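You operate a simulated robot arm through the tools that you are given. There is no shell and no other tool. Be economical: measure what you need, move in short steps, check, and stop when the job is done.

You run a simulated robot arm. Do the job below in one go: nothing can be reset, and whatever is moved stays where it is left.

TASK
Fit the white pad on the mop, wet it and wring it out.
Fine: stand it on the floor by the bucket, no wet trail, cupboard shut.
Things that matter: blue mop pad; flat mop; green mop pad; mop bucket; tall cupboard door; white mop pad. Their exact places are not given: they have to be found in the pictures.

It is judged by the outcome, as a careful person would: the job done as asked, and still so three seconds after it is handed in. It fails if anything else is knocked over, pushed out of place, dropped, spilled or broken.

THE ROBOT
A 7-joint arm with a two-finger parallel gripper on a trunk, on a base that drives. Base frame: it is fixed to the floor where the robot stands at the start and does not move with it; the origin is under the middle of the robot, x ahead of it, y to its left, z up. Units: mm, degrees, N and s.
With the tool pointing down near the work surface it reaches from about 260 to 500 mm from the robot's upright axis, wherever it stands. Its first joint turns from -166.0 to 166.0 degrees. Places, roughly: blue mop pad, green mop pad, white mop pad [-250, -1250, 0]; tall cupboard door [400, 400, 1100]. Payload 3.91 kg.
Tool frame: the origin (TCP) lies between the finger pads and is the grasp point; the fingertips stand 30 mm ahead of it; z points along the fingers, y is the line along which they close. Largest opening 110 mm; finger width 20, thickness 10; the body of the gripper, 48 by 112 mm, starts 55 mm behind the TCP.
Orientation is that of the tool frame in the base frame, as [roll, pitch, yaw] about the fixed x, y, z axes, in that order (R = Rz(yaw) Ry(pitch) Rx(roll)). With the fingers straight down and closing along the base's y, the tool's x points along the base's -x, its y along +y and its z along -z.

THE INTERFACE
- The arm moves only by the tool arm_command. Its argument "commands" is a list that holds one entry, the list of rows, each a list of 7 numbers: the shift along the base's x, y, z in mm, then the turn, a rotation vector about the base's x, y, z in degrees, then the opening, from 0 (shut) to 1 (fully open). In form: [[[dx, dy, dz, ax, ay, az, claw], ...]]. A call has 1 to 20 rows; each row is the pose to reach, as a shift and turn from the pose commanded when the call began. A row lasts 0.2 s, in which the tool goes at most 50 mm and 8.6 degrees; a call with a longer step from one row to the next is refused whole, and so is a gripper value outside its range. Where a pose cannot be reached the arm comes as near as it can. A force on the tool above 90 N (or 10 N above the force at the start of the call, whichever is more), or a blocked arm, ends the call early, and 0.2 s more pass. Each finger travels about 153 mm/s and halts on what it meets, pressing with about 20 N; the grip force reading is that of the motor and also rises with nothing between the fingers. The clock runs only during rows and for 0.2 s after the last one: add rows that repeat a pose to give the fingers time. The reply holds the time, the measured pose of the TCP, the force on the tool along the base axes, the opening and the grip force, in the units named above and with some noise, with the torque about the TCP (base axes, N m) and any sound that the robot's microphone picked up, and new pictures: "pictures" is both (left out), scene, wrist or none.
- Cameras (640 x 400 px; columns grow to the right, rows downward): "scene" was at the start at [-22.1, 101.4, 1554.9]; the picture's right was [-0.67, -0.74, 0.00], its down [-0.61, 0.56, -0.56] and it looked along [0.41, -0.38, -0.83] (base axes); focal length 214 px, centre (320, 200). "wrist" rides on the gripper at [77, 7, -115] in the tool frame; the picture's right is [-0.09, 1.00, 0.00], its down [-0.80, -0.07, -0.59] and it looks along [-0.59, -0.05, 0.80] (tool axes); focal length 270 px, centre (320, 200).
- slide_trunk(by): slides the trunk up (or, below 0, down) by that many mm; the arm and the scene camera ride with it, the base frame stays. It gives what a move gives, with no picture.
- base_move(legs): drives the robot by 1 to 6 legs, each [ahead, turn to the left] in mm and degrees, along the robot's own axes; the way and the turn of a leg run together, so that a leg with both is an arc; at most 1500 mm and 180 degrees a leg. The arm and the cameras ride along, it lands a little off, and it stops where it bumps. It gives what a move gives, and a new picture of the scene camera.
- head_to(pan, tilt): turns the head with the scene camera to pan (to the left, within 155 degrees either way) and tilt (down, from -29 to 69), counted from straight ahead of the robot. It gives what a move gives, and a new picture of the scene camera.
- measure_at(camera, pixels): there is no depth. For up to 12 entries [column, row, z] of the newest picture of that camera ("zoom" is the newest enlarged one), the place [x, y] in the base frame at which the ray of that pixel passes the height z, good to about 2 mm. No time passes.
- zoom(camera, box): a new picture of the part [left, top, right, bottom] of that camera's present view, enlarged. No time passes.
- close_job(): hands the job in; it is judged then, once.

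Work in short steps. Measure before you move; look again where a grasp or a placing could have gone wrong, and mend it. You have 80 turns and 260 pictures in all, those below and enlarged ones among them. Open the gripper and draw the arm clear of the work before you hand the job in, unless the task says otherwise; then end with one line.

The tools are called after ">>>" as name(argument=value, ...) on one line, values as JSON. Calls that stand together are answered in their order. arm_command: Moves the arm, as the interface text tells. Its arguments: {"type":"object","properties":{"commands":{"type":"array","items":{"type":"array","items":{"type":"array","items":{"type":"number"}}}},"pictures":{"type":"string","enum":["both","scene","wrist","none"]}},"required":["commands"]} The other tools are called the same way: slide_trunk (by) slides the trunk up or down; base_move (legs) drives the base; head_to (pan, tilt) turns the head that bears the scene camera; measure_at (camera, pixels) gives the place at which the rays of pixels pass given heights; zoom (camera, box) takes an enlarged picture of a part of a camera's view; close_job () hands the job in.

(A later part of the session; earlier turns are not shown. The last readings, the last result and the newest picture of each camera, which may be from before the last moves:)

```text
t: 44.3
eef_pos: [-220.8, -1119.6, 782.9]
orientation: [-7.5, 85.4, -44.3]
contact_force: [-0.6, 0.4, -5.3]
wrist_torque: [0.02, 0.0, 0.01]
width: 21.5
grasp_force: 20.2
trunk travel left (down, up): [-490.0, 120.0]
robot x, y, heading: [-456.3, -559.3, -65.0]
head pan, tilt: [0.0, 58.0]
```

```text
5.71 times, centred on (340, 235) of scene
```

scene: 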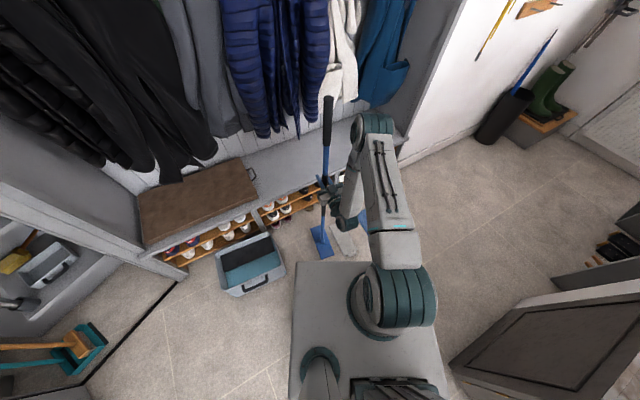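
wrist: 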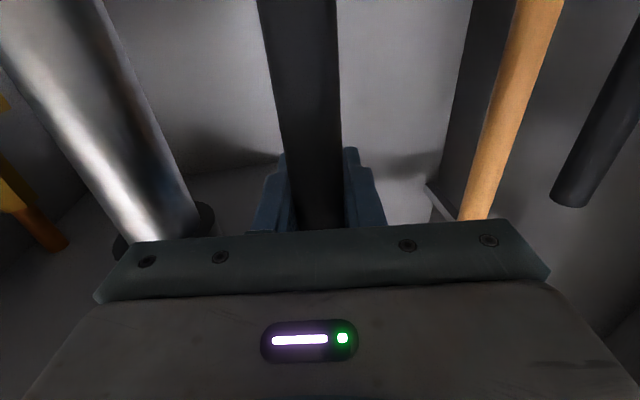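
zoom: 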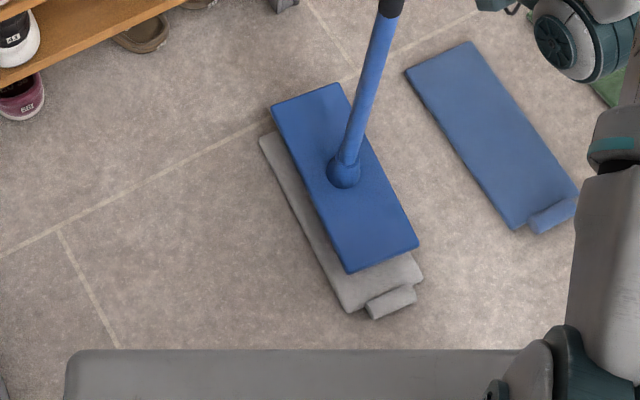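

The pad stayed on the floor. I'll recentre by (-3,+11), yaw +2°, then press down with the arm in steps.

>>> arm_command(commands=[[[-3, 11, 0, 0, 0, 2, 0], [-3, 11, 0, 0, 0, 2, 0], [-3, 11, -15, 0, 0, 2, 0], [-3, 11, -25, 0, 0, 2, 0], [-3, 11, -32, 0, 0, 2, 0], [-3, 11, -38, 0, 0, 2, 0], [-3, 11, -42, 0, 0, 2, 0], [-3, 11, -46, 0, 0, 2, 0], [-3, 11, -50, 0, 0, 2, 0]]], pictures="scene")

>>> zoom(camera="scene", box=[290, 200, 390, 270])

```text
t: 46.3
eef_pos: [-225.8, -1109.3, 737.3]
orientation: [-8.7, 85.0, -43.5]
contact_force: [1.8, -3.8, 30.6]
wrist_torque: [0.19, 0.25, 0.11]
width: 21.6
grasp_force: 20.2
trunk travel left (down, up): [-490.0, 120.0]
robot x, y, heading: [-451.1, -558.9, -65.3]
head pan, tilt: [0.0, 58.0]
```

scene: 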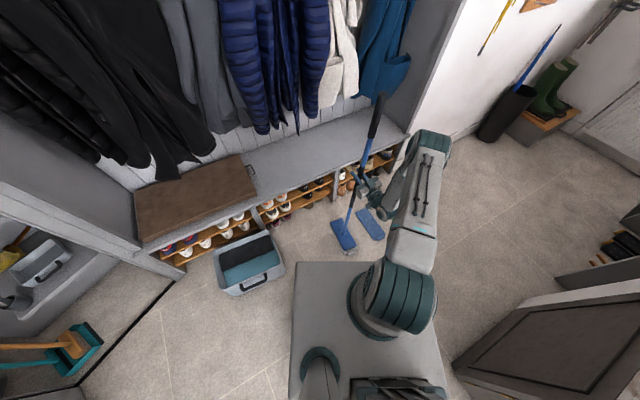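

```text
5.71 times, centred on (340, 235) of scene
```

zoom: 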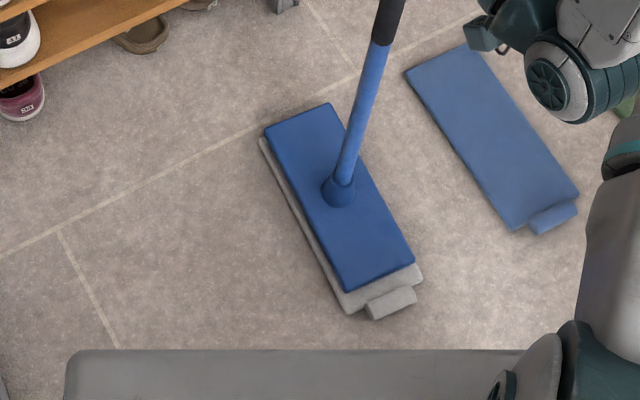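

Measuring the head versus pad again in this contact state.

>>> measure_at(camera="zoom", pixels=[[264, 132, 35], [330, 103, 35], [415, 262, 35], [347, 291, 35], [258, 140, 12], [423, 275, 12], [347, 315, 12], [368, 318, 12], [340, 195, 40]])

>>> zoom(camera="scene", box=[325, 212, 370, 262])

```text
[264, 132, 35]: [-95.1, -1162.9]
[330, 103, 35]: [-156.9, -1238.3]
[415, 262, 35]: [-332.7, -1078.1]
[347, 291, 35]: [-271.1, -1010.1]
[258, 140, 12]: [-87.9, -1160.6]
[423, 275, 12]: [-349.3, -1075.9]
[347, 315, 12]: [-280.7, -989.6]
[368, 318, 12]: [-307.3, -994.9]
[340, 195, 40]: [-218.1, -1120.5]
```

```text
8.00 times, centred on (348, 237) of scene
```

zoom: 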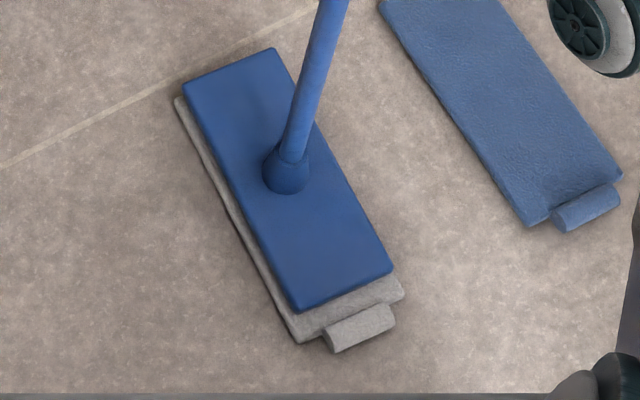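

Head centre is within about 5 mm of the pad centre. I'll lift to test attachment.

>>> arm_command(commands=[[[0, 0, 20, 0, 0, 0, 0], [0, 0, 45, 0, 0, 0, 0], [0, 0, 70, 0, 0, 0, 0], [0, 0, 70, 0, 0, 0, 0]]], pictures="none")

>>> zoom(camera="scene", box=[325, 212, 370, 262])

```text
t: 47.3
eef_pos: [-226.6, -1108.6, 802.6]
orientation: [-7.7, 85.5, -42.5]
contact_force: [-0.2, 0.1, -5.6]
wrist_torque: [0.05, 0.01, -0.01]
width: 21.8
grasp_force: 19.9
trunk travel left (down, up): [-490.0, 120.0]
robot x, y, heading: [-455.7, -555.9, -65.1]
head pan, tilt: [0.0, 58.0]
```

```text
8.00 times, centred on (348, 237) of scene
```

zoom: 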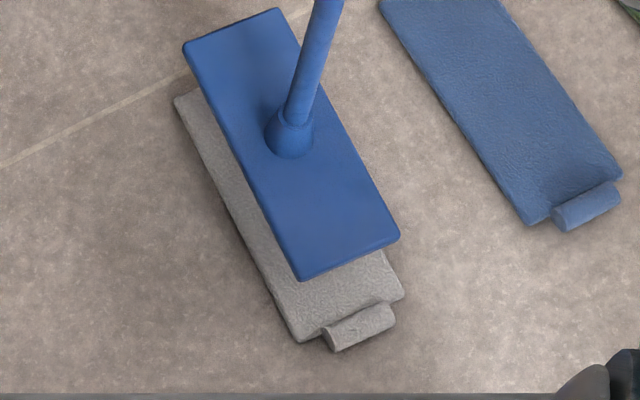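

Still not attached; the strips suggest the head is ~6 mm too far along the long axis. I'll shift (-5,+4) and press again with a longer hold.

>>> arm_command(commands=[[[-5, 4, 0, 0, 0, 0, 0], [-5, 4, -30, 0, 0, 0, 0], [-5, 4, -50, 0, 0, 0, 0], [-5, 4, -62, 0, 0, 0, 0], [-5, 4, -70, 0, 0, 0, 0], [-5, 4, -74, 0, 0, 0, 0], [-5, 4, -78, 0, 0, 0, 0], [-5, 4, -78, 0, 0, 0, 0], [-5, 4, -78, 0, 0, 0, 0], [-5, 4, -78, 0, 0, 0, 0]]], pictures="none")

>>> zoom(camera="scene", box=[325, 212, 370, 262])

>>> arm_command(commands=[[[0, 0, 20, 0, 0, 0, 0], [0, 0, 45, 0, 0, 0, 0], [0, 0, 75, 0, 0, 0, 0], [0, 0, 75, 0, 0, 0, 0]]], pictures="none")

>>> zoom(camera="scene", box=[325, 212, 370, 262])

```text
t: 49.5
eef_pos: [-230.4, -1104.9, 729.5]
orientation: [-8.4, 85.0, -43.4]
contact_force: [2.8, -4.6, 28.6]
wrist_torque: [0.14, 0.2, 0.02]
width: 22.0
grasp_force: 19.7
trunk travel left (down, up): [-490.0, 120.0]
robot x, y, heading: [-453.4, -561.4, -65.4]
head pan, tilt: [0.0, 58.0]
```

```text
8.00 times, centred on (348, 237) of scene
```

zoom: 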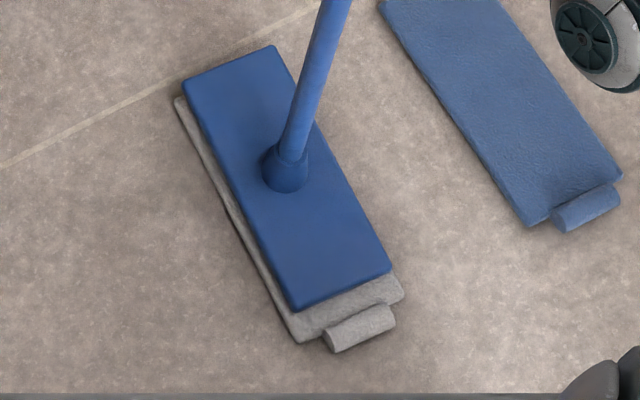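

```text
t: 50.5
eef_pos: [-232.2, -1108.0, 800.9]
orientation: [-7.6, 85.4, -42.3]
contact_force: [0.1, 0.3, -5.4]
wrist_torque: [0.11, 0.07, -0.01]
width: 21.5
grasp_force: 20.5
trunk travel left (down, up): [-490.0, 120.0]
robot x, y, heading: [-454.6, -559.2, -65.5]
head pan, tilt: [0.0, 58.0]
```

```text
8.00 times, centred on (348, 237) of scene
```

zoom: 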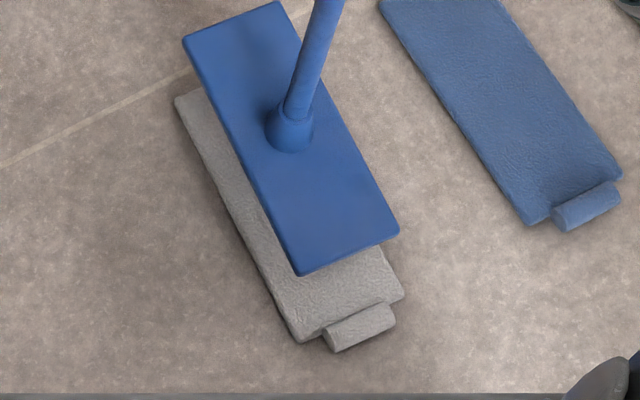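

Head landed almost in the same place. Measuring the hovering head's corners to get its true position.

>>> measure_at(camera="zoom", pixels=[[183, 38, 105], [280, 2, 105], [400, 233, 105], [299, 276, 105], [176, 98, 12], [403, 295, 12], [302, 342, 12], [288, 140, 110], [325, 345, 12], [327, 352, 0]])

```text
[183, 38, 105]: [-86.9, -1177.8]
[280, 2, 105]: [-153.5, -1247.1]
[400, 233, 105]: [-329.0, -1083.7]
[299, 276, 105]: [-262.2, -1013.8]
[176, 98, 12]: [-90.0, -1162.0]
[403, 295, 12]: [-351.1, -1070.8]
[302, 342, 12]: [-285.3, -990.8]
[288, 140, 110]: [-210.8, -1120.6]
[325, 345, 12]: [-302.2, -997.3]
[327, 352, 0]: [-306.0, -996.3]
```

The mop has been tilted ~2.7° past vertical, and the head is ~15–19 mm too far. I'll correct the tilt, put the TCP over the pad centre (-220,-1116), and press again.

>>> arm_command(commands=[[[6, -4, 0, 0.8, 0.9, 0, 0], [12, -8, 0, 1.7, 1.8, 0, 0], [12, -8, 0, 1.7, 1.8, 0, 0]]], pictures="none")

>>> zoom(camera="scene", box=[325, 212, 370, 262])

```text
t: 51.3
eef_pos: [-217.6, -1114.4, 800.2]
orientation: [-7.5, 87.8, -42.2]
contact_force: [0.2, 1.0, -5.4]
wrist_torque: [-0.01, -0.01, 0.02]
width: 21.5
grasp_force: 19.8
trunk travel left (down, up): [-490.0, 120.0]
robot x, y, heading: [-456.0, -559.7, -65.4]
head pan, tilt: [0.0, 58.0]
```

```text
8.00 times, centred on (348, 237) of scene
```

zoom: 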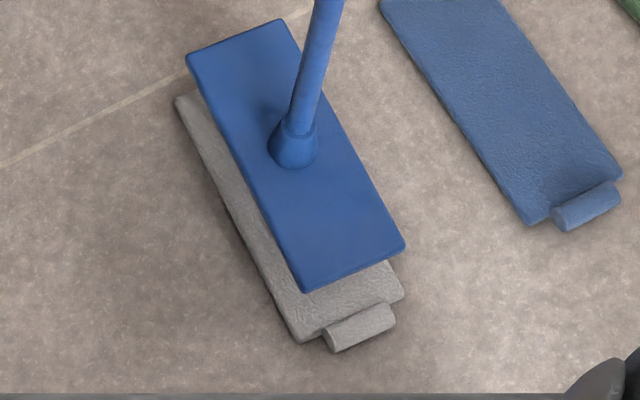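

>>> measure_at(camera="zoom", pixels=[[187, 55, 105], [283, 20, 105], [406, 250, 105], [304, 291, 105], [187, 55, 90], [283, 20, 90], [406, 250, 90], [304, 291, 90]])

```text
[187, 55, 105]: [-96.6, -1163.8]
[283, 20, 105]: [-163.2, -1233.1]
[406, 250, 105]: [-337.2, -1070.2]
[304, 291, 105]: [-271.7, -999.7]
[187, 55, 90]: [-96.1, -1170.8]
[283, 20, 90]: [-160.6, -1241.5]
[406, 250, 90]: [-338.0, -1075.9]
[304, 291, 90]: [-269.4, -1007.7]
```

The head centre is now on the pad centre; yaw is 2.5° short. I'll correct the yaw and press straight down.

>>> arm_command(commands=[[[-2, -1, 0, 0, 0, 2.5, 0], [-2, -1, -30, 0, 0, 2.5, 0], [-2, -1, -50, 0, 0, 2.5, 0], [-2, -1, -62, 0, 0, 2.5, 0], [-2, -1, -70, 0, 0, 2.5, 0], [-2, -1, -80, 0, 0, 2.5, 0], [-2, -1, -85, 0, 0, 2.5, 0], [-2, -1, -85, 0, 0, 2.5, 0]]], pictures="none")

>>> zoom(camera="scene", box=[325, 212, 370, 262])

>>> arm_command(commands=[[[0, 0, 20, 0, 0, 0, 0], [0, 0, 45, 0, 0, 0, 0], [0, 0, 75, 0, 0, 0, 0], [0, 0, 75, 0, 0, 0, 0]]], pictures="none")

>>> zoom(camera="scene", box=[325, 212, 370, 262])

```text
t: 53.1
eef_pos: [-218.8, -1113.6, 718.0]
orientation: [-9.5, 87.4, -41.9]
contact_force: [4.8, -4.8, 29.4]
wrist_torque: [0.17, 0.16, 0.02]
width: 21.3
grasp_force: 20.0
trunk travel left (down, up): [-490.0, 120.0]
robot x, y, heading: [-456.5, -556.5, -65.5]
head pan, tilt: [0.0, 58.0]
```

```text
8.00 times, centred on (348, 237) of scene
```

zoom: 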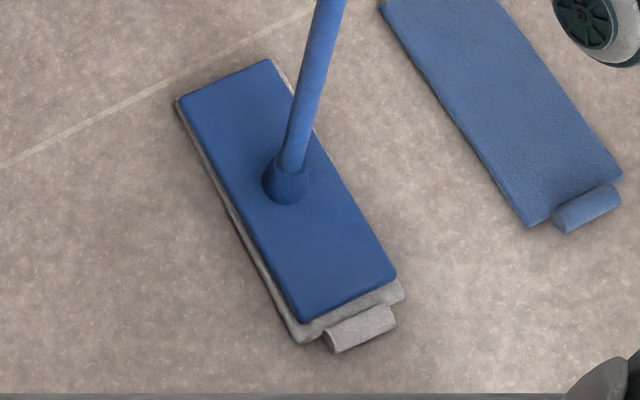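

```text
t: 54.1
eef_pos: [-219.9, -1113.5, 791.3]
orientation: [-6.9, 87.8, -39.2]
contact_force: [0.0, -0.6, -5.8]
wrist_torque: [0.02, 0.0, -0.02]
width: 21.8
grasp_force: 19.9
trunk travel left (down, up): [-490.0, 120.0]
robot x, y, heading: [-456.3, -558.4, -65.3]
head pan, tilt: [0.0, 58.0]
```

```text
8.00 times, centred on (348, 237) of scene
```

zoom: 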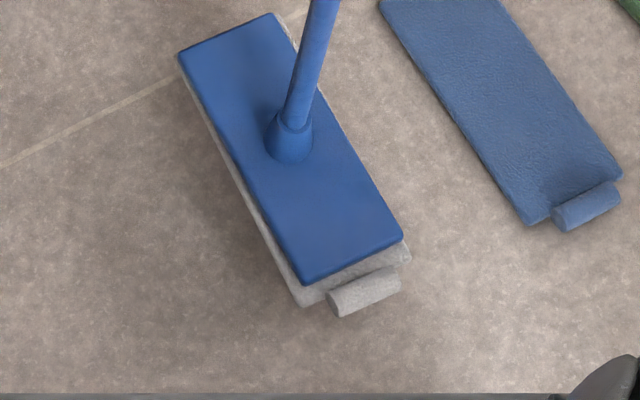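

The pad is now attached to the mop head. I'll raise it well above the bucket rim.

>>> slide_trunk(by=120)

>>> arm_command(commands=[[[0, 0, 30, 0, 0, 0, 0], [0, 0, 60, 0, 0, 0, 0], [0, 0, 90, 0, 0, 0, 0], [0, 0, 120, 0, 0, 0, 0], [0, 0, 150, 0, 0, 0, 0], [0, 0, 170, 0, 0, 0, 0], [0, 0, 170, 0, 0, 0, 0]]], pictures="scene")

>>> zoom(camera="scene", box=[200, 200, 320, 320])

```text
t: 55.6
eef_pos: [-219.8, -1114.1, 911.7]
orientation: [-7.1, 87.9, -39.5]
contact_force: [0.0, 0.0, -4.7]
wrist_torque: [0.01, 0.02, -0.04]
width: 21.8
grasp_force: 19.8
trunk travel left (down, up): [-610.0, 0.0]
robot x, y, heading: [-453.3, -559.4, -65.3]
head pan, tilt: [0.0, 58.0]
```

```text
t: 57.2
eef_pos: [-221.5, -1115.8, 1082.7]
orientation: [-6.3, 87.8, -38.7]
contact_force: [0.3, -0.5, -5.2]
wrist_torque: [-0.04, 0.04, 0.01]
width: 21.7
grasp_force: 19.5
trunk travel left (down, up): [-610.0, 0.0]
robot x, y, heading: [-454.7, -557.6, -65.7]
head pan, tilt: [0.0, 58.0]
```

scene: 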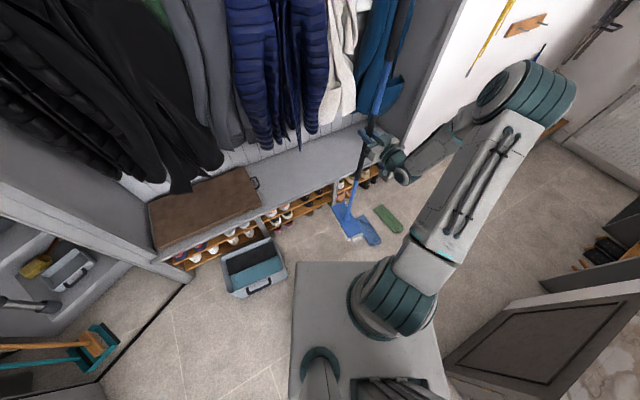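

```text
3.33 times, centred on (260, 260) of scene
```

zoom: 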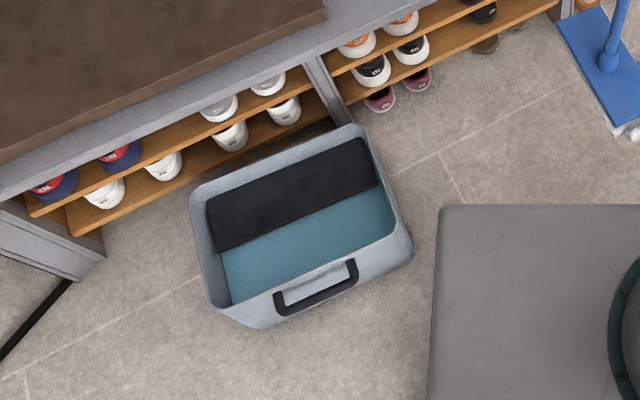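

Measuring the bucket rim, wringer board and water from this new viewpoint at several heights, to triangulate with the earlier view.

>>> measure_at(camera="zoom", pixels=[[190, 187, 200], [355, 128, 200], [412, 250, 200], [210, 308, 200], [190, 187, 250], [355, 128, 250], [412, 250, 250], [210, 308, 250], [270, 327, 0], [414, 262, 0], [208, 303, 0], [220, 318, 0]])

>>> measure_at(camera="zoom", pixels=[[207, 195, 200], [365, 138, 200], [382, 183, 200], [218, 252, 200], [207, 195, 100], [365, 138, 100], [382, 183, 100], [218, 252, 100], [395, 235, 100], [232, 300, 100], [395, 235, 150], [232, 300, 150]])

```text
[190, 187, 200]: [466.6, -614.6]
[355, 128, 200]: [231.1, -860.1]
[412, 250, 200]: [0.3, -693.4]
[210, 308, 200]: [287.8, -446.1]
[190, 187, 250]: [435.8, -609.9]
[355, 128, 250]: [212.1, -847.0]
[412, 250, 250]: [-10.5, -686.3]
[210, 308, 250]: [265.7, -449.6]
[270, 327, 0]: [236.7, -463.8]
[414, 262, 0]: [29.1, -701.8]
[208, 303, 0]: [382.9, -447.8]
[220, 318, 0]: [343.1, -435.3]
```

```text
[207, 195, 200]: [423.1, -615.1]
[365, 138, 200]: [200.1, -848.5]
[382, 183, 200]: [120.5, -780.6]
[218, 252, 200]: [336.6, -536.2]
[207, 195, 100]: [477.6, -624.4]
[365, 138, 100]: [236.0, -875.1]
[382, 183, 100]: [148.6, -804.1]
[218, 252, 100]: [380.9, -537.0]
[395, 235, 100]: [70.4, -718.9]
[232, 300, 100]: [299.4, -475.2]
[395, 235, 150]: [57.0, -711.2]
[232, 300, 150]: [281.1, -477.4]
```

Rim ≈ z 250, corners about (430,-600), (212,-846), (49,-692), (267,-446). I'll drive to about (-330,-640) heading 0, which puts the bucket in front of the robot.

>>> base_move(legs=[[0, 32], [150, 0], [0, 33.5]])

>>> head_to(pan=0, tilt=62)

>>> zoom(camera="scene", box=[260, 120, 420, 260])

```text
t: 61.8
eef_pos: [275.3, -649.2, 1082.2]
orientation: [-7.7, 87.7, 26.5]
contact_force: [0.5, -0.5, -6.6]
wrist_torque: [0.2, -0.29, 0.03]
width: 21.7
grasp_force: 20.2
trunk travel left (down, up): [-610.0, 0.0]
robot x, y, heading: [-333.4, -637.4, 0.9]
head pan, tilt: [0.0, 58.0]
```

scene: 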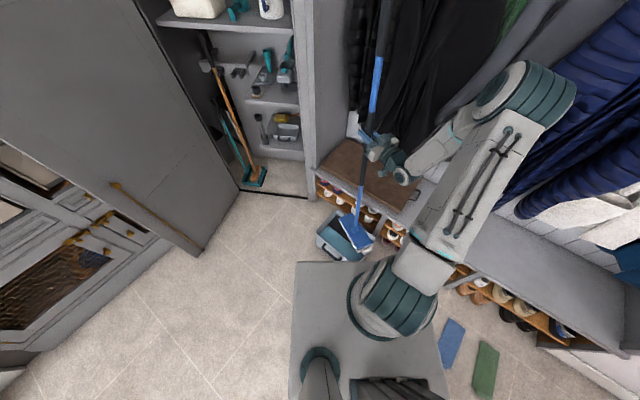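

```text
t: 62.5
eef_pos: [273.7, -649.9, 1082.4]
orientation: [-7.0, 87.8, 27.2]
contact_force: [0.1, 0.1, -5.4]
wrist_torque: [0.2, -0.31, -0.03]
width: 21.8
grasp_force: 19.6
trunk travel left (down, up): [-610.0, 0.0]
robot x, y, heading: [-327.8, -642.0, 1.0]
head pan, tilt: [0.0, 62.0]
```

scene: 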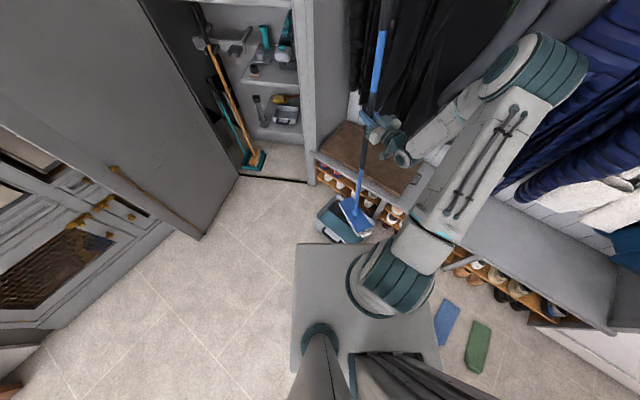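

```text
2.86 times, centred on (340, 190) of scene
```

zoom: 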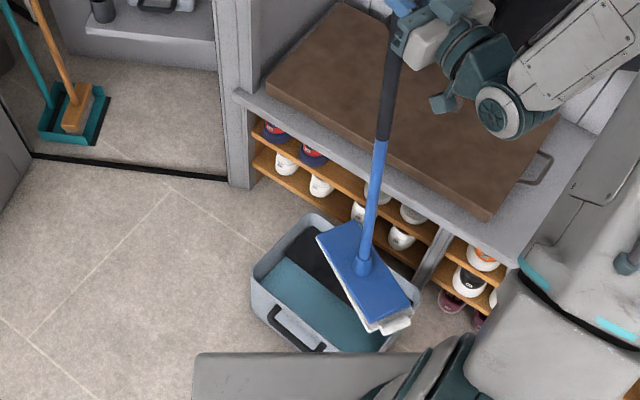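

I'll yaw the mop +22° to match the bucket and move it aside (+y 220) to get a clear view of the bucket interior.

>>> arm_command(commands=[[[0, 40, 0, 0, 0, 4, 0], [0, 80, 0, 0, 0, 8, 0], [0, 120, 0, 0, 0, 12, 0], [0, 160, 0, 0, 0, 16, 0], [0, 200, 0, 0, 0, 20, 0], [0, 230, 0, 0, 0, 22, 0], [0, 230, 0, 0, 0, 22, 0]]], pictures="scene")

>>> zoom(camera="scene", box=[290, 170, 400, 260])

```text
t: 64.1
eef_pos: [274.5, -418.0, 1081.9]
orientation: [-7.6, 87.8, 48.6]
contact_force: [-0.5, 0.6, -6.1]
wrist_torque: [0.27, -0.2, 0.0]
width: 21.6
grasp_force: 19.7
trunk travel left (down, up): [-610.0, 0.0]
robot x, y, heading: [-329.6, -641.0, 1.3]
head pan, tilt: [0.0, 62.0]
```

scene: 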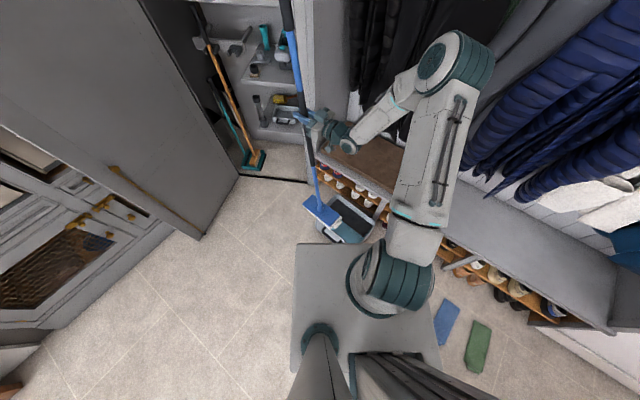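

```text
4.44 times, centred on (345, 215) of scene
```

zoom: 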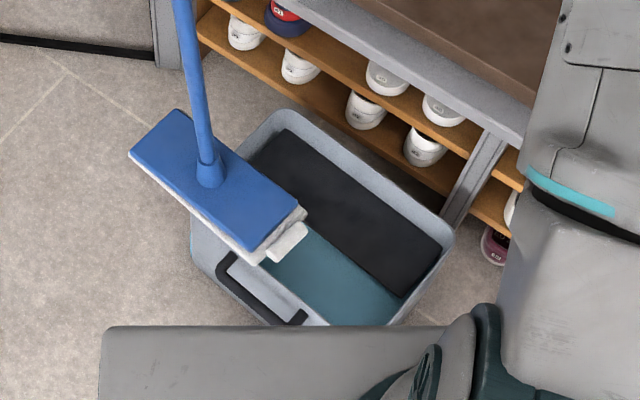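

Measuring rim, board edges and mop head corners (head top ≈ z 400).

>>> measure_at(camera="zoom", pixels=[[277, 112, 250], [455, 230, 250], [388, 325, 250], [196, 222, 250], [288, 130, 180], [443, 250, 180], [402, 298, 180], [300, 220, 180], [128, 153, 400], [176, 110, 400], [300, 207, 400], [252, 262, 400]])

>>> measure_at(camera="zoom", pixels=[[205, 165, 400], [288, 130, 230], [443, 250, 230], [402, 298, 230], [288, 130, 130], [443, 250, 130], [402, 298, 130], [385, 323, 150], [300, 300, 150], [385, 323, 80]])

```text
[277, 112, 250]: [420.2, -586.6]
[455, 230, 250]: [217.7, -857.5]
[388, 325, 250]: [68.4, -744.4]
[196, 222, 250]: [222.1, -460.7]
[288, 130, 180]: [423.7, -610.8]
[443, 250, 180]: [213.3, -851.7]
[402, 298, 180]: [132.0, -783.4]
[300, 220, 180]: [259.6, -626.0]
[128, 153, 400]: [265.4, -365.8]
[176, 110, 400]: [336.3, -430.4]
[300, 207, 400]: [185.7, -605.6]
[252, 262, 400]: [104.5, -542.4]
```

```text
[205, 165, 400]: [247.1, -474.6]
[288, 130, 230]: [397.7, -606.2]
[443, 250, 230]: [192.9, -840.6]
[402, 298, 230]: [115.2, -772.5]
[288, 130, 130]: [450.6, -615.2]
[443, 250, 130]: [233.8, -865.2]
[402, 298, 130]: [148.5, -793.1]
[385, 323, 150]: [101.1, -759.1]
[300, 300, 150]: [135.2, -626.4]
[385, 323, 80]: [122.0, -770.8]
```

The mop has swung ~7° in the grip (head centre (223,-486) vs TCP (274,-418)). I'll pitch it back to vertical and place it over the water half, about (203,-612).

>>> arm_command(commands=[[[0, 0, 0, 2.8, -2.1, 0, 0], [0, 0, 0, 5.6, -4.2, 0, 0], [-14, -39, 0, 5.6, -4.2, 0, 0], [-28, -78, 0, 5.6, -4.2, 0, 0], [-43, -117, 0, 5.6, -4.2, 0, 0], [-57, -156, 0, 5.6, -4.2, 0, 0], [-71, -194, 0, 5.6, -4.2, 0, 0], [-71, -194, 0, 5.6, -4.2, 0, 0]]], pictures="scene")

>>> zoom(camera="scene", box=[290, 170, 400, 260])

```text
t: 65.9
eef_pos: [204.3, -612.0, 1079.2]
orientation: [-3.9, 80.8, 52.5]
contact_force: [-0.1, 0.4, -5.2]
wrist_torque: [-0.06, 0.04, -0.04]
width: 21.6
grasp_force: 20.6
trunk travel left (down, up): [-610.0, 0.0]
robot x, y, heading: [-327.5, -641.4, 1.1]
head pan, tilt: [0.0, 62.0]
```

scene: 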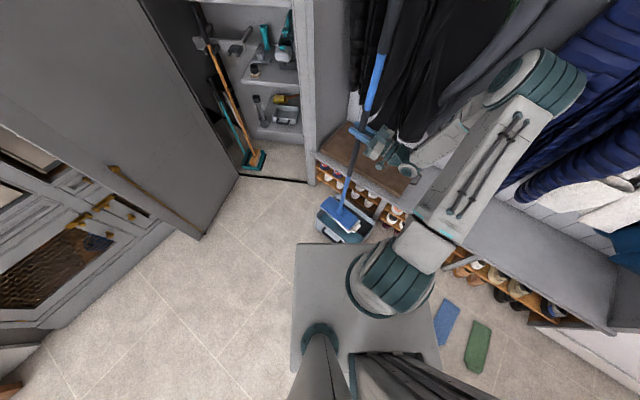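

```text
4.44 times, centred on (345, 215) of scene
```

zoom: 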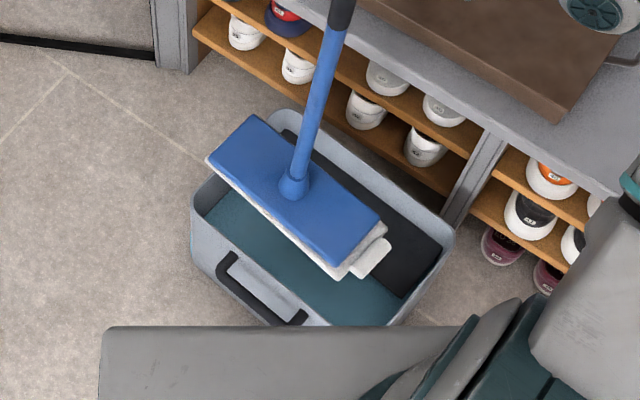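

Torque is now near zero, so it hangs vertically. Measuring head corners and the bucket's near inner edge.

>>> measure_at(camera="zoom", pixels=[[206, 160, 395], [252, 114, 395], [381, 222, 395], [332, 270, 395], [336, 279, 362], [390, 240, 362], [197, 187, 250], [192, 210, 250], [205, 212, 250], [300, 320, 250]])

>>> zoom(camera="scene", box=[310, 190, 375, 245])

```text
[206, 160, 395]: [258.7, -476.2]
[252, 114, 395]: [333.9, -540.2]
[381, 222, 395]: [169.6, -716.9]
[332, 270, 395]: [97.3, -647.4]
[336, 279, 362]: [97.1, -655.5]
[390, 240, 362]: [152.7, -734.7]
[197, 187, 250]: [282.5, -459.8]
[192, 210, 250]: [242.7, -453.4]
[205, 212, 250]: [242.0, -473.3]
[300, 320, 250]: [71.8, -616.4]
```

```text
7.27 times, centred on (342, 218) of scene
```

zoom: 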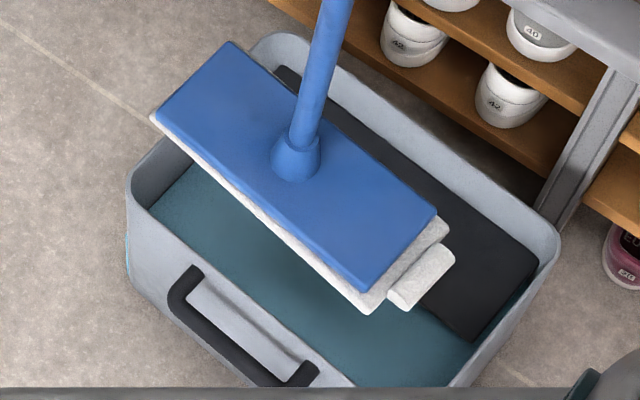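

Alignment is good (s≈-553, target -555; yaw 2° short). I'll descend 100 mm to just above the rim and look.

>>> arm_command(commands=[[[0, 0, -25, 0, 0, 2, 0], [0, 0, -50, 0, 0, 2, 0], [0, 0, -75, 0, 0, 2, 0], [0, 0, -100, 0, 0, 2, 0], [0, 0, -100, 0, 0, 2, 0]]], pictures="none")

>>> zoom(camera="scene", box=[310, 190, 375, 245])

```text
t: 67.1
eef_pos: [203.0, -612.9, 981.2]
orientation: [-4.3, 80.8, 54.0]
contact_force: [-0.4, -0.3, -5.7]
wrist_torque: [-0.02, 0.04, -0.02]
width: 21.8
grasp_force: 19.8
trunk travel left (down, up): [-610.0, 0.0]
robot x, y, heading: [-330.8, -640.2, 1.6]
head pan, tilt: [0.0, 62.0]
```

```text
7.27 times, centred on (342, 218) of scene
```

zoom: 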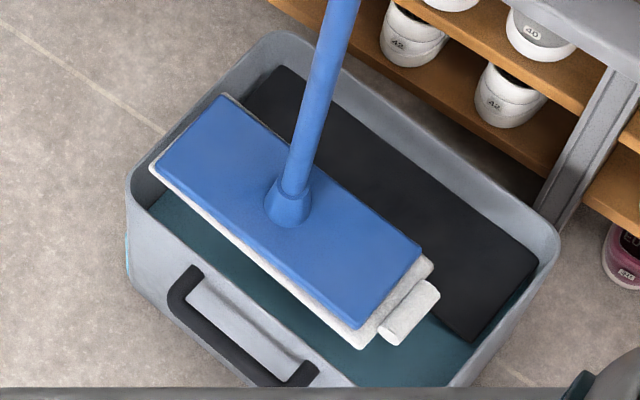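

The head is entering the opening. The board side looks tight, so I'll shift 8 mm toward the near wall, descend 50 mm and look.

>>> arm_command(commands=[[[-6, 5, -5, 0, 0, 0, 0], [-6, 5, -20, 0, 0, 0, 0], [-6, 5, -35, 0, 0, 0, 0], [-6, 5, -50, 0, 0, 0, 0], [-6, 5, -50, 0, 0, 0, 0]]], pictures="none")

>>> zoom(camera="scene", box=[310, 190, 375, 245])

```text
t: 68.3
eef_pos: [196.7, -608.4, 930.2]
orientation: [-4.2, 80.7, 54.1]
contact_force: [0.3, 0.6, -5.9]
wrist_torque: [-0.03, 0.07, -0.02]
width: 21.5
grasp_force: 19.8
trunk travel left (down, up): [-610.0, 0.0]
robot x, y, heading: [-332.4, -641.9, 1.3]
head pan, tilt: [0.0, 62.0]
```

```text
7.27 times, centred on (342, 218) of scene
```

zoom: 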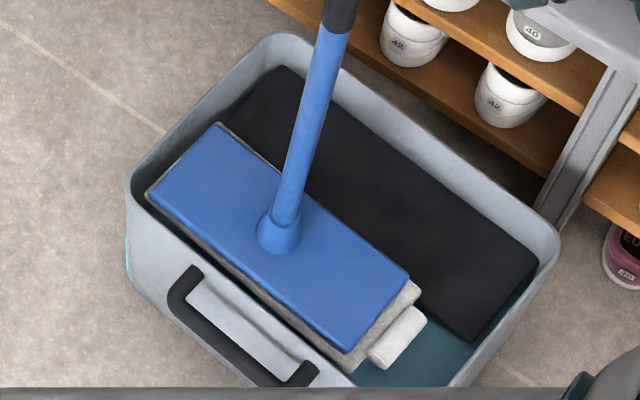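

The pad is inside the rim with clearance. I'll nudge slightly toward the right end and continue down in 10 mm steps.

>>> arm_command(commands=[[[-4, -5, -5, 0, 0, 0, 0], [-4, -5, -15, 0, 0, 0, 0], [-4, -5, -25, 0, 0, 0, 0], [-4, -5, -35, 0, 0, 0, 0], [-4, -5, -45, 0, 0, 0, 0], [-4, -5, -45, 0, 0, 0, 0]]], pictures="none")

>>> zoom(camera="scene", box=[310, 190, 375, 245])

```text
t: 69.7
eef_pos: [194.4, -612.2, 887.0]
orientation: [-4.1, 80.8, 54.1]
contact_force: [0.4, 0.1, -5.6]
wrist_torque: [-0.01, 0.08, 0.0]
width: 21.8
grasp_force: 20.2
trunk travel left (down, up): [-610.0, 0.0]
robot x, y, heading: [-331.0, -639.1, 1.3]
head pan, tilt: [0.0, 62.0]
```

```text
7.27 times, centred on (342, 218) of scene
```

zoom: 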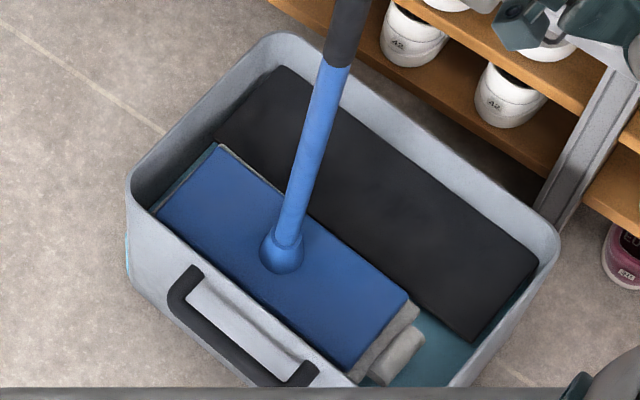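

No contact yet, and it fits beside the board. Continuing down.

>>> arm_command(commands=[[[0, 0, -15, 0, 0, 0, 0], [0, 0, -30, 0, 0, 0, 0], [0, 0, -45, 0, 0, 0, 0], [0, 0, -60, 0, 0, 0, 0], [0, 0, -75, 0, 0, 0, 0], [0, 0, -75, 0, 0, 0, 0]]], pictures="none")

>>> zoom(camera="scene", box=[310, 190, 375, 245])

```text
t: 71.1
eef_pos: [194.1, -612.3, 811.1]
orientation: [-4.2, 80.8, 54.1]
contact_force: [0.1, -0.7, -6.0]
wrist_torque: [-0.01, 0.03, -0.01]
width: 21.9
grasp_force: 20.2
trunk travel left (down, up): [-610.0, 0.0]
robot x, y, heading: [-331.4, -637.9, 1.6]
head pan, tilt: [0.0, 62.0]
```

```text
7.27 times, centred on (342, 218) of scene
```

zoom: 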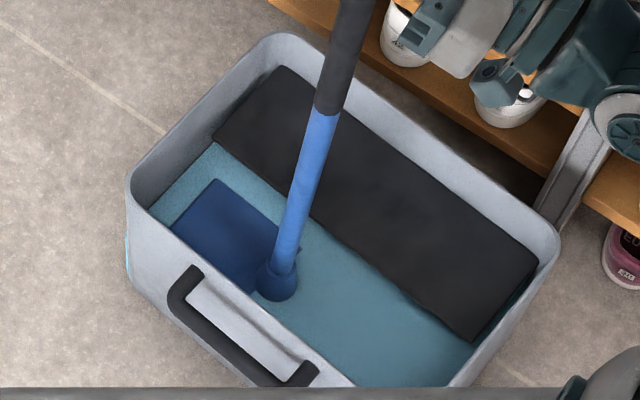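

The pad is submerged. I'll dip 12 mm more, hold briefly, then lift until the pad is above the board level and hold to drip.

>>> arm_command(commands=[[[0, 0, -12, 0, 0, 0, 0], [0, 0, -12, 0, 0, 0, 0], [0, 0, -12, 0, 0, 0, 0], [0, 0, -12, 0, 0, 0, 0], [0, 0, -12, 0, 0, 0, 0]]], pictures="none")

>>> zoom(camera="scene", box=[310, 190, 375, 245])

>>> arm_command(commands=[[[0, 0, 25, 0, 0, 0, 0], [0, 0, 50, 0, 0, 0, 0], [0, 0, 75, 0, 0, 0, 0], [0, 0, 100, 0, 0, 0, 0], [0, 0, 125, 0, 0, 0, 0], [0, 0, 150, 0, 0, 0, 0], [0, 0, 150, 0, 0, 0, 0], [0, 0, 150, 0, 0, 0, 0], [0, 0, 150, 0, 0, 0, 0], [0, 0, 150, 0, 0, 0, 0], [0, 0, 150, 0, 0, 0, 0]]], pictures="none")

>>> zoom(camera="scene", box=[310, 190, 375, 245])

```text
t: 72.3
eef_pos: [193.4, -613.0, 799.9]
orientation: [-3.9, 80.9, 54.2]
contact_force: [0.3, 0.0, -6.0]
wrist_torque: [-0.01, 0.03, 0.0]
width: 21.6
grasp_force: 19.9
trunk travel left (down, up): [-610.0, 0.0]
robot x, y, heading: [-328.8, -643.2, 1.3]
head pan, tilt: [0.0, 62.0]
```

```text
7.27 times, centred on (342, 218) of scene
```

zoom: 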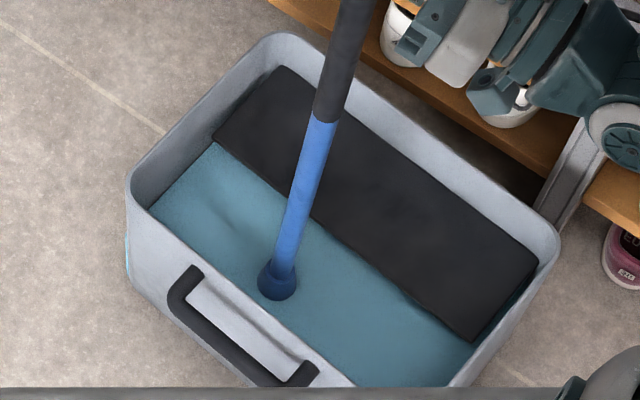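

```text
t: 74.7
eef_pos: [192.6, -611.4, 950.1]
orientation: [-4.0, 80.7, 54.1]
contact_force: [0.0, -0.7, -5.7]
wrist_torque: [-0.05, 0.05, 0.04]
width: 21.8
grasp_force: 20.1
trunk travel left (down, up): [-610.0, 0.0]
robot x, y, heading: [-328.9, -642.9, 1.2]
head pan, tilt: [0.0, 62.0]
```

```text
7.27 times, centred on (342, 218) of scene
```

zoom: 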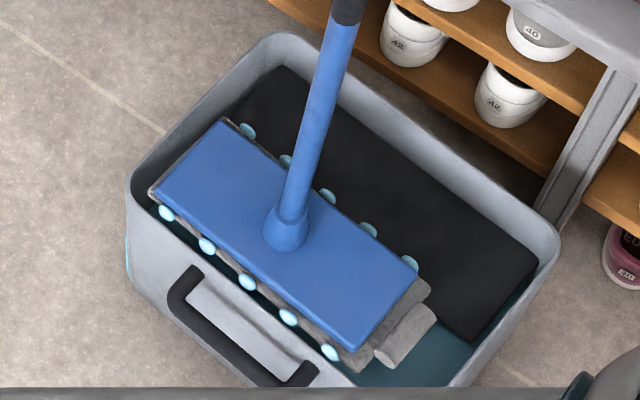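

The pad is soaked and dripping (droplets along its edges). I'll raise it above the rim, shift 98 mm over the wringer board and look.

>>> arm_command(commands=[[[0, 0, 25, 0, 0, 0, 0], [0, 0, 50, 0, 0, 0, 0], [19, -16, 50, 0, 0, 0, 0], [37, -32, 50, 0, 0, 0, 0], [56, -48, 50, 0, 0, 0, 0], [74, -64, 50, 0, 0, 0, 0], [74, -64, 50, 0, 0, 0, 0]]], pictures="none")

>>> zoom(camera="scene", box=[310, 190, 375, 245])

```text
t: 76.3
eef_pos: [269.3, -678.9, 999.0]
orientation: [-3.8, 80.8, 54.3]
contact_force: [0.4, -0.4, -5.8]
wrist_torque: [-0.03, 0.07, -0.03]
width: 21.8
grasp_force: 20.5
trunk travel left (down, up): [-610.0, 0.0]
robot x, y, heading: [-327.2, -638.9, 1.2]
head pan, tilt: [0.0, 62.0]
```

```text
7.27 times, centred on (342, 218) of scene
```

zoom: 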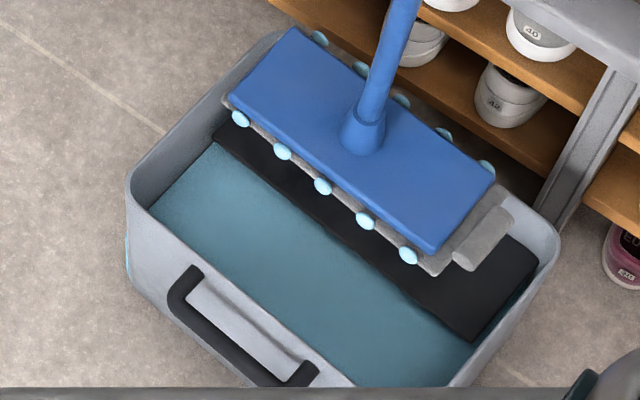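

Measuring the head position here against the rim.

>>> measure_at(camera="zoom", pixels=[[228, 100, 315], [293, 28, 315], [495, 180, 315], [432, 252, 315], [440, 275, 285], [225, 95, 285], [215, 140, 190], [470, 342, 190], [538, 258, 190], [280, 66, 190], [285, 33, 250], [560, 245, 250]])

```text
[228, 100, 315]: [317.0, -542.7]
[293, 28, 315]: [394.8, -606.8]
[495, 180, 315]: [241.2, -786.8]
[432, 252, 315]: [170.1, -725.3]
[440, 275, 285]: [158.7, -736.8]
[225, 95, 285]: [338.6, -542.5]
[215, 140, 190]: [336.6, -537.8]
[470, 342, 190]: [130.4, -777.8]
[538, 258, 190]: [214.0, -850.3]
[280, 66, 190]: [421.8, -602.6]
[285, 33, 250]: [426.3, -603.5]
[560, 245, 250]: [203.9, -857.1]
```

Head s≈-648 fits between the far wall and the board edge. I'll nudge 6 mm along, then descend and press on the board.

>>> arm_command(commands=[[[4, 4, -20, 0, 0, 0, 0], [4, 4, -40, 0, 0, 0, 0], [4, 4, -60, 0, 0, 0, 0], [4, 4, -75, 0, 0, 0, 0], [4, 4, -85, 0, 0, 0, 0], [4, 4, -95, 0, 0, 0, 0], [4, 4, -105, 0, 0, 0, 0], [4, 4, -115, 0, 0, 0, 0]]], pictures="none")

>>> zoom(camera="scene", box=[310, 190, 375, 245])

```text
t: 78.1
eef_pos: [272.6, -673.6, 887.3]
orientation: [-4.7, 80.6, 53.6]
contact_force: [1.2, 0.7, 6.2]
wrist_torque: [-0.17, 0.24, 0.0]
width: 21.5
grasp_force: 20.3
trunk travel left (down, up): [-610.0, 0.0]
robot x, y, heading: [-332.6, -643.7, 1.1]
head pan, tilt: [0.0, 62.0]
```

```text
7.27 times, centred on (342, 218) of scene
```

zoom: 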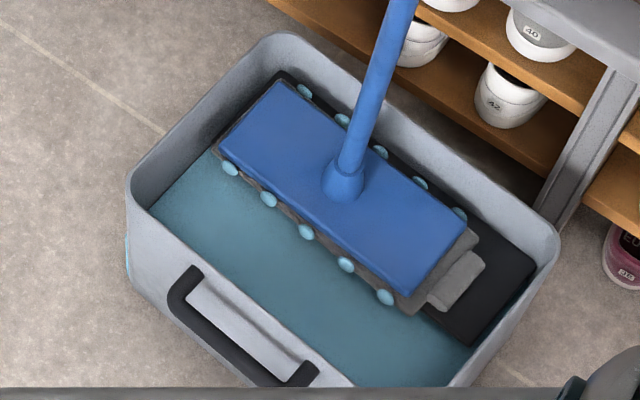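

In contact with the board. I'll press down another 40 mm of commanded travel and hold.

>>> arm_command(commands=[[[0, 0, -8, 0, 0, 0, 0], [0, 0, -16, 0, 0, 0, 0], [0, 0, -22, 0, 0, 0, 0], [0, 0, -28, 0, 0, 0, 0], [0, 0, -28, 0, 0, 0, 0], [0, 0, -28, 0, 0, 0, 0], [0, 0, -28, 0, 0, 0, 0]]], pictures="none")

>>> zoom(camera="scene", box=[310, 190, 375, 245])

```text
t: 79.7
eef_pos: [269.8, -672.0, 859.2]
orientation: [-4.8, 80.6, 53.4]
contact_force: [4.9, 3.4, 29.5]
wrist_torque: [-0.08, 0.1, -0.02]
width: 21.7
grasp_force: 20.2
trunk travel left (down, up): [-610.0, 0.0]
robot x, y, heading: [-329.1, -646.7, 1.1]
head pan, tilt: [0.0, 62.0]
```

```text
7.27 times, centred on (342, 218) of scene
```

zoom: 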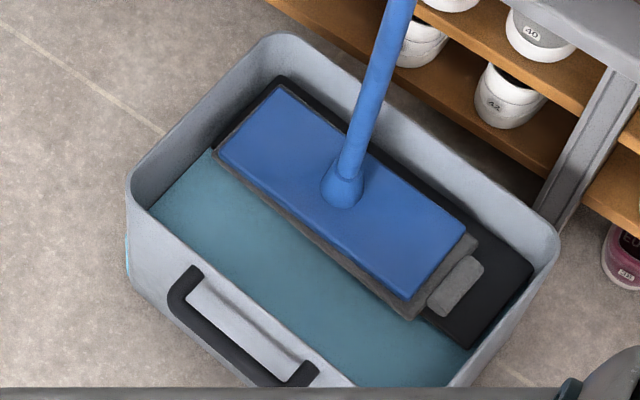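

The droplets are gone: it's wrung. I'll lift it clear of the rim and check it before leaving the bucket.

>>> arm_command(commands=[[[0, 0, 25, 0, 0, 0, 0], [0, 0, 50, 0, 0, 0, 0], [0, 0, 75, 0, 0, 0, 0], [0, 0, 100, 0, 0, 0, 0], [0, 0, 125, 0, 0, 0, 0], [0, 0, 150, 0, 0, 0, 0], [0, 0, 165, 0, 0, 0, 0], [0, 0, 165, 0, 0, 0, 0], [0, 0, 165, 0, 0, 0, 0], [0, 0, 165, 0, 0, 0, 0]]], pictures="none")

>>> zoom(camera="scene", box=[310, 180, 375, 235])

```text
t: 81.9
eef_pos: [270.7, -673.0, 1022.7]
orientation: [-4.0, 80.7, 54.2]
contact_force: [0.0, 0.4, -6.0]
wrist_torque: [-0.05, 0.06, -0.03]
width: 21.7
grasp_force: 19.9
trunk travel left (down, up): [-610.0, 0.0]
robot x, y, heading: [-331.8, -642.0, 1.2]
head pan, tilt: [0.0, 62.0]
```

```text
7.27 times, centred on (342, 208) of scene
```

zoom: 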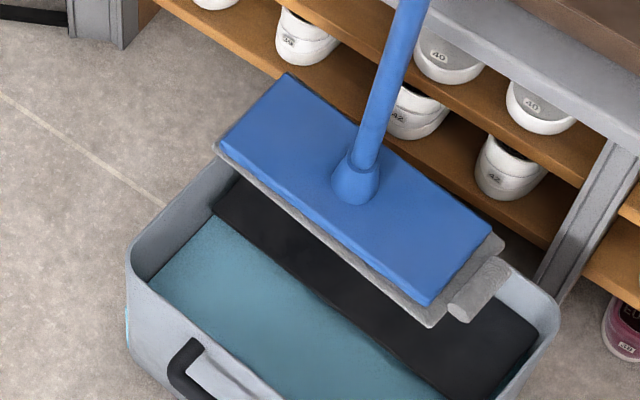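

No drips. I'll carry it over to the floor on the near-left side of the bucket, about (151,-436), then look before lowering.

>>> arm_command(commands=[[[-18, 32, 0, 0, 0, 0, 0], [-37, 65, 0, 0, 0, 0, 0], [-55, 97, 0, 0, 0, 0, 0], [-73, 129, 0, 0, 0, 0, 0], [-91, 161, 0, 0, 0, 0, 0], [-110, 194, 0, 0, 0, 0, 0], [-128, 226, 0, 0, 0, 0, 0], [-128, 226, 0, 0, 0, 0, 0], [-128, 226, -35, 0, 0, 0, 0], [-128, 226, -70, 0, 0, 0, 0], [-128, 226, -105, 0, 0, 0, 0], [-128, 226, -140, 0, 0, 0, 0], [-128, 226, -140, 0, 0, 0, 0]]], pictures="scene")

>>> zoom(camera="scene", box=[270, 180, 380, 260])

```text
t: 84.7
eef_pos: [142.1, -447.8, 885.0]
orientation: [-4.7, 80.5, 53.5]
contact_force: [1.8, 6.9, 29.6]
wrist_torque: [0.05, 0.01, 0.0]
width: 21.4
grasp_force: 20.4
trunk travel left (down, up): [-610.0, 0.0]
robot x, y, heading: [-330.3, -640.7, 1.2]
head pan, tilt: [0.0, 62.0]
```

scene: 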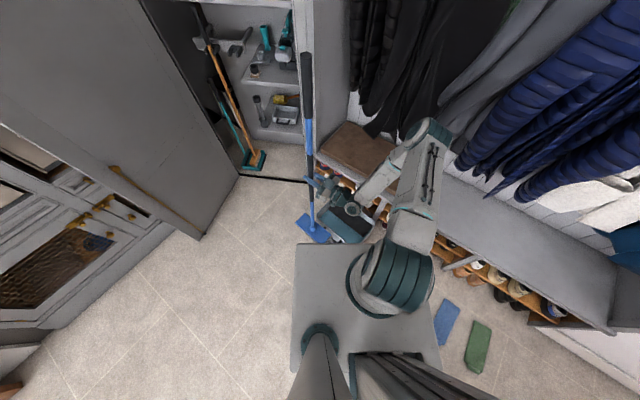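

```text
5.00 times, centred on (325, 220) of scene
```

zoom: 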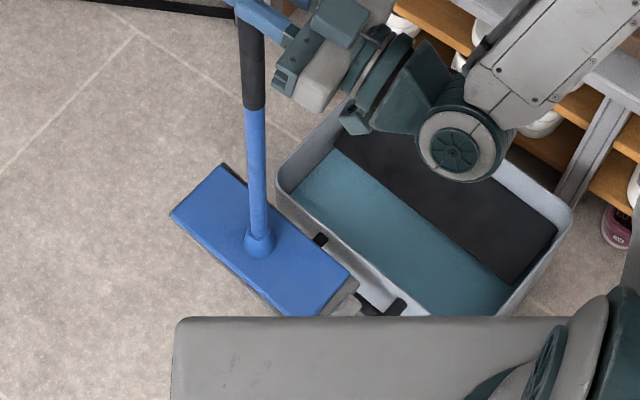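

It's resting on the bucket's handle (30 N up), so I'll lift at once and move ~90 mm farther away from the bucket.

>>> arm_command(commands=[[[0, 0, 20, 0, 0, 0, 0], [0, 0, 50, 0, 0, 0, 0], [-17, 24, 60, 0, 0, 0, 0], [-34, 48, 60, 0, 0, 0, 0], [-51, 72, 60, 0, 0, 0, 0], [-60, 95, 60, 0, 0, 0, 0], [-60, 95, 60, 0, 0, 0, 0]]], pictures="scene")

>>> zoom(camera="scene", box=[270, 180, 380, 260])

```text
t: 86.3
eef_pos: [83.1, -353.2, 941.7]
orientation: [-4.2, 80.8, 54.0]
contact_force: [-0.4, 0.6, -4.7]
wrist_torque: [-0.1, 0.07, -0.01]
width: 21.9
grasp_force: 19.8
trunk travel left (down, up): [-610.0, 0.0]
robot x, y, heading: [-330.5, -641.2, 1.3]
head pan, tilt: [0.0, 62.0]
```

scene: 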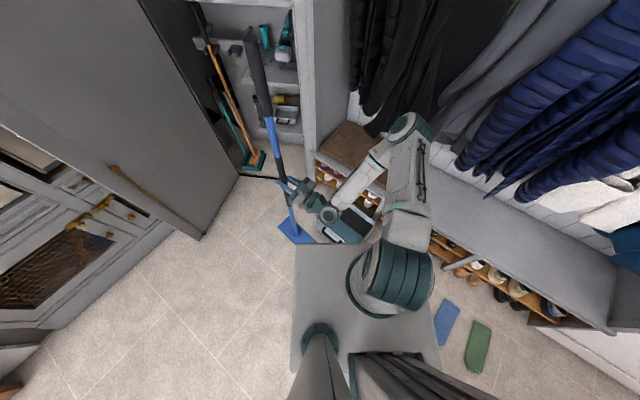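

```text
5.00 times, centred on (325, 220) of scene
```

zoom: 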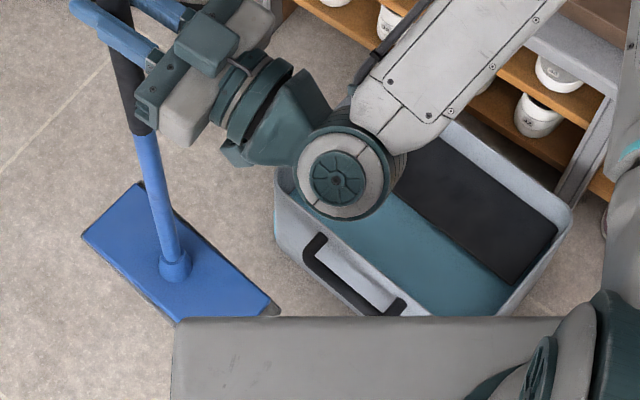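

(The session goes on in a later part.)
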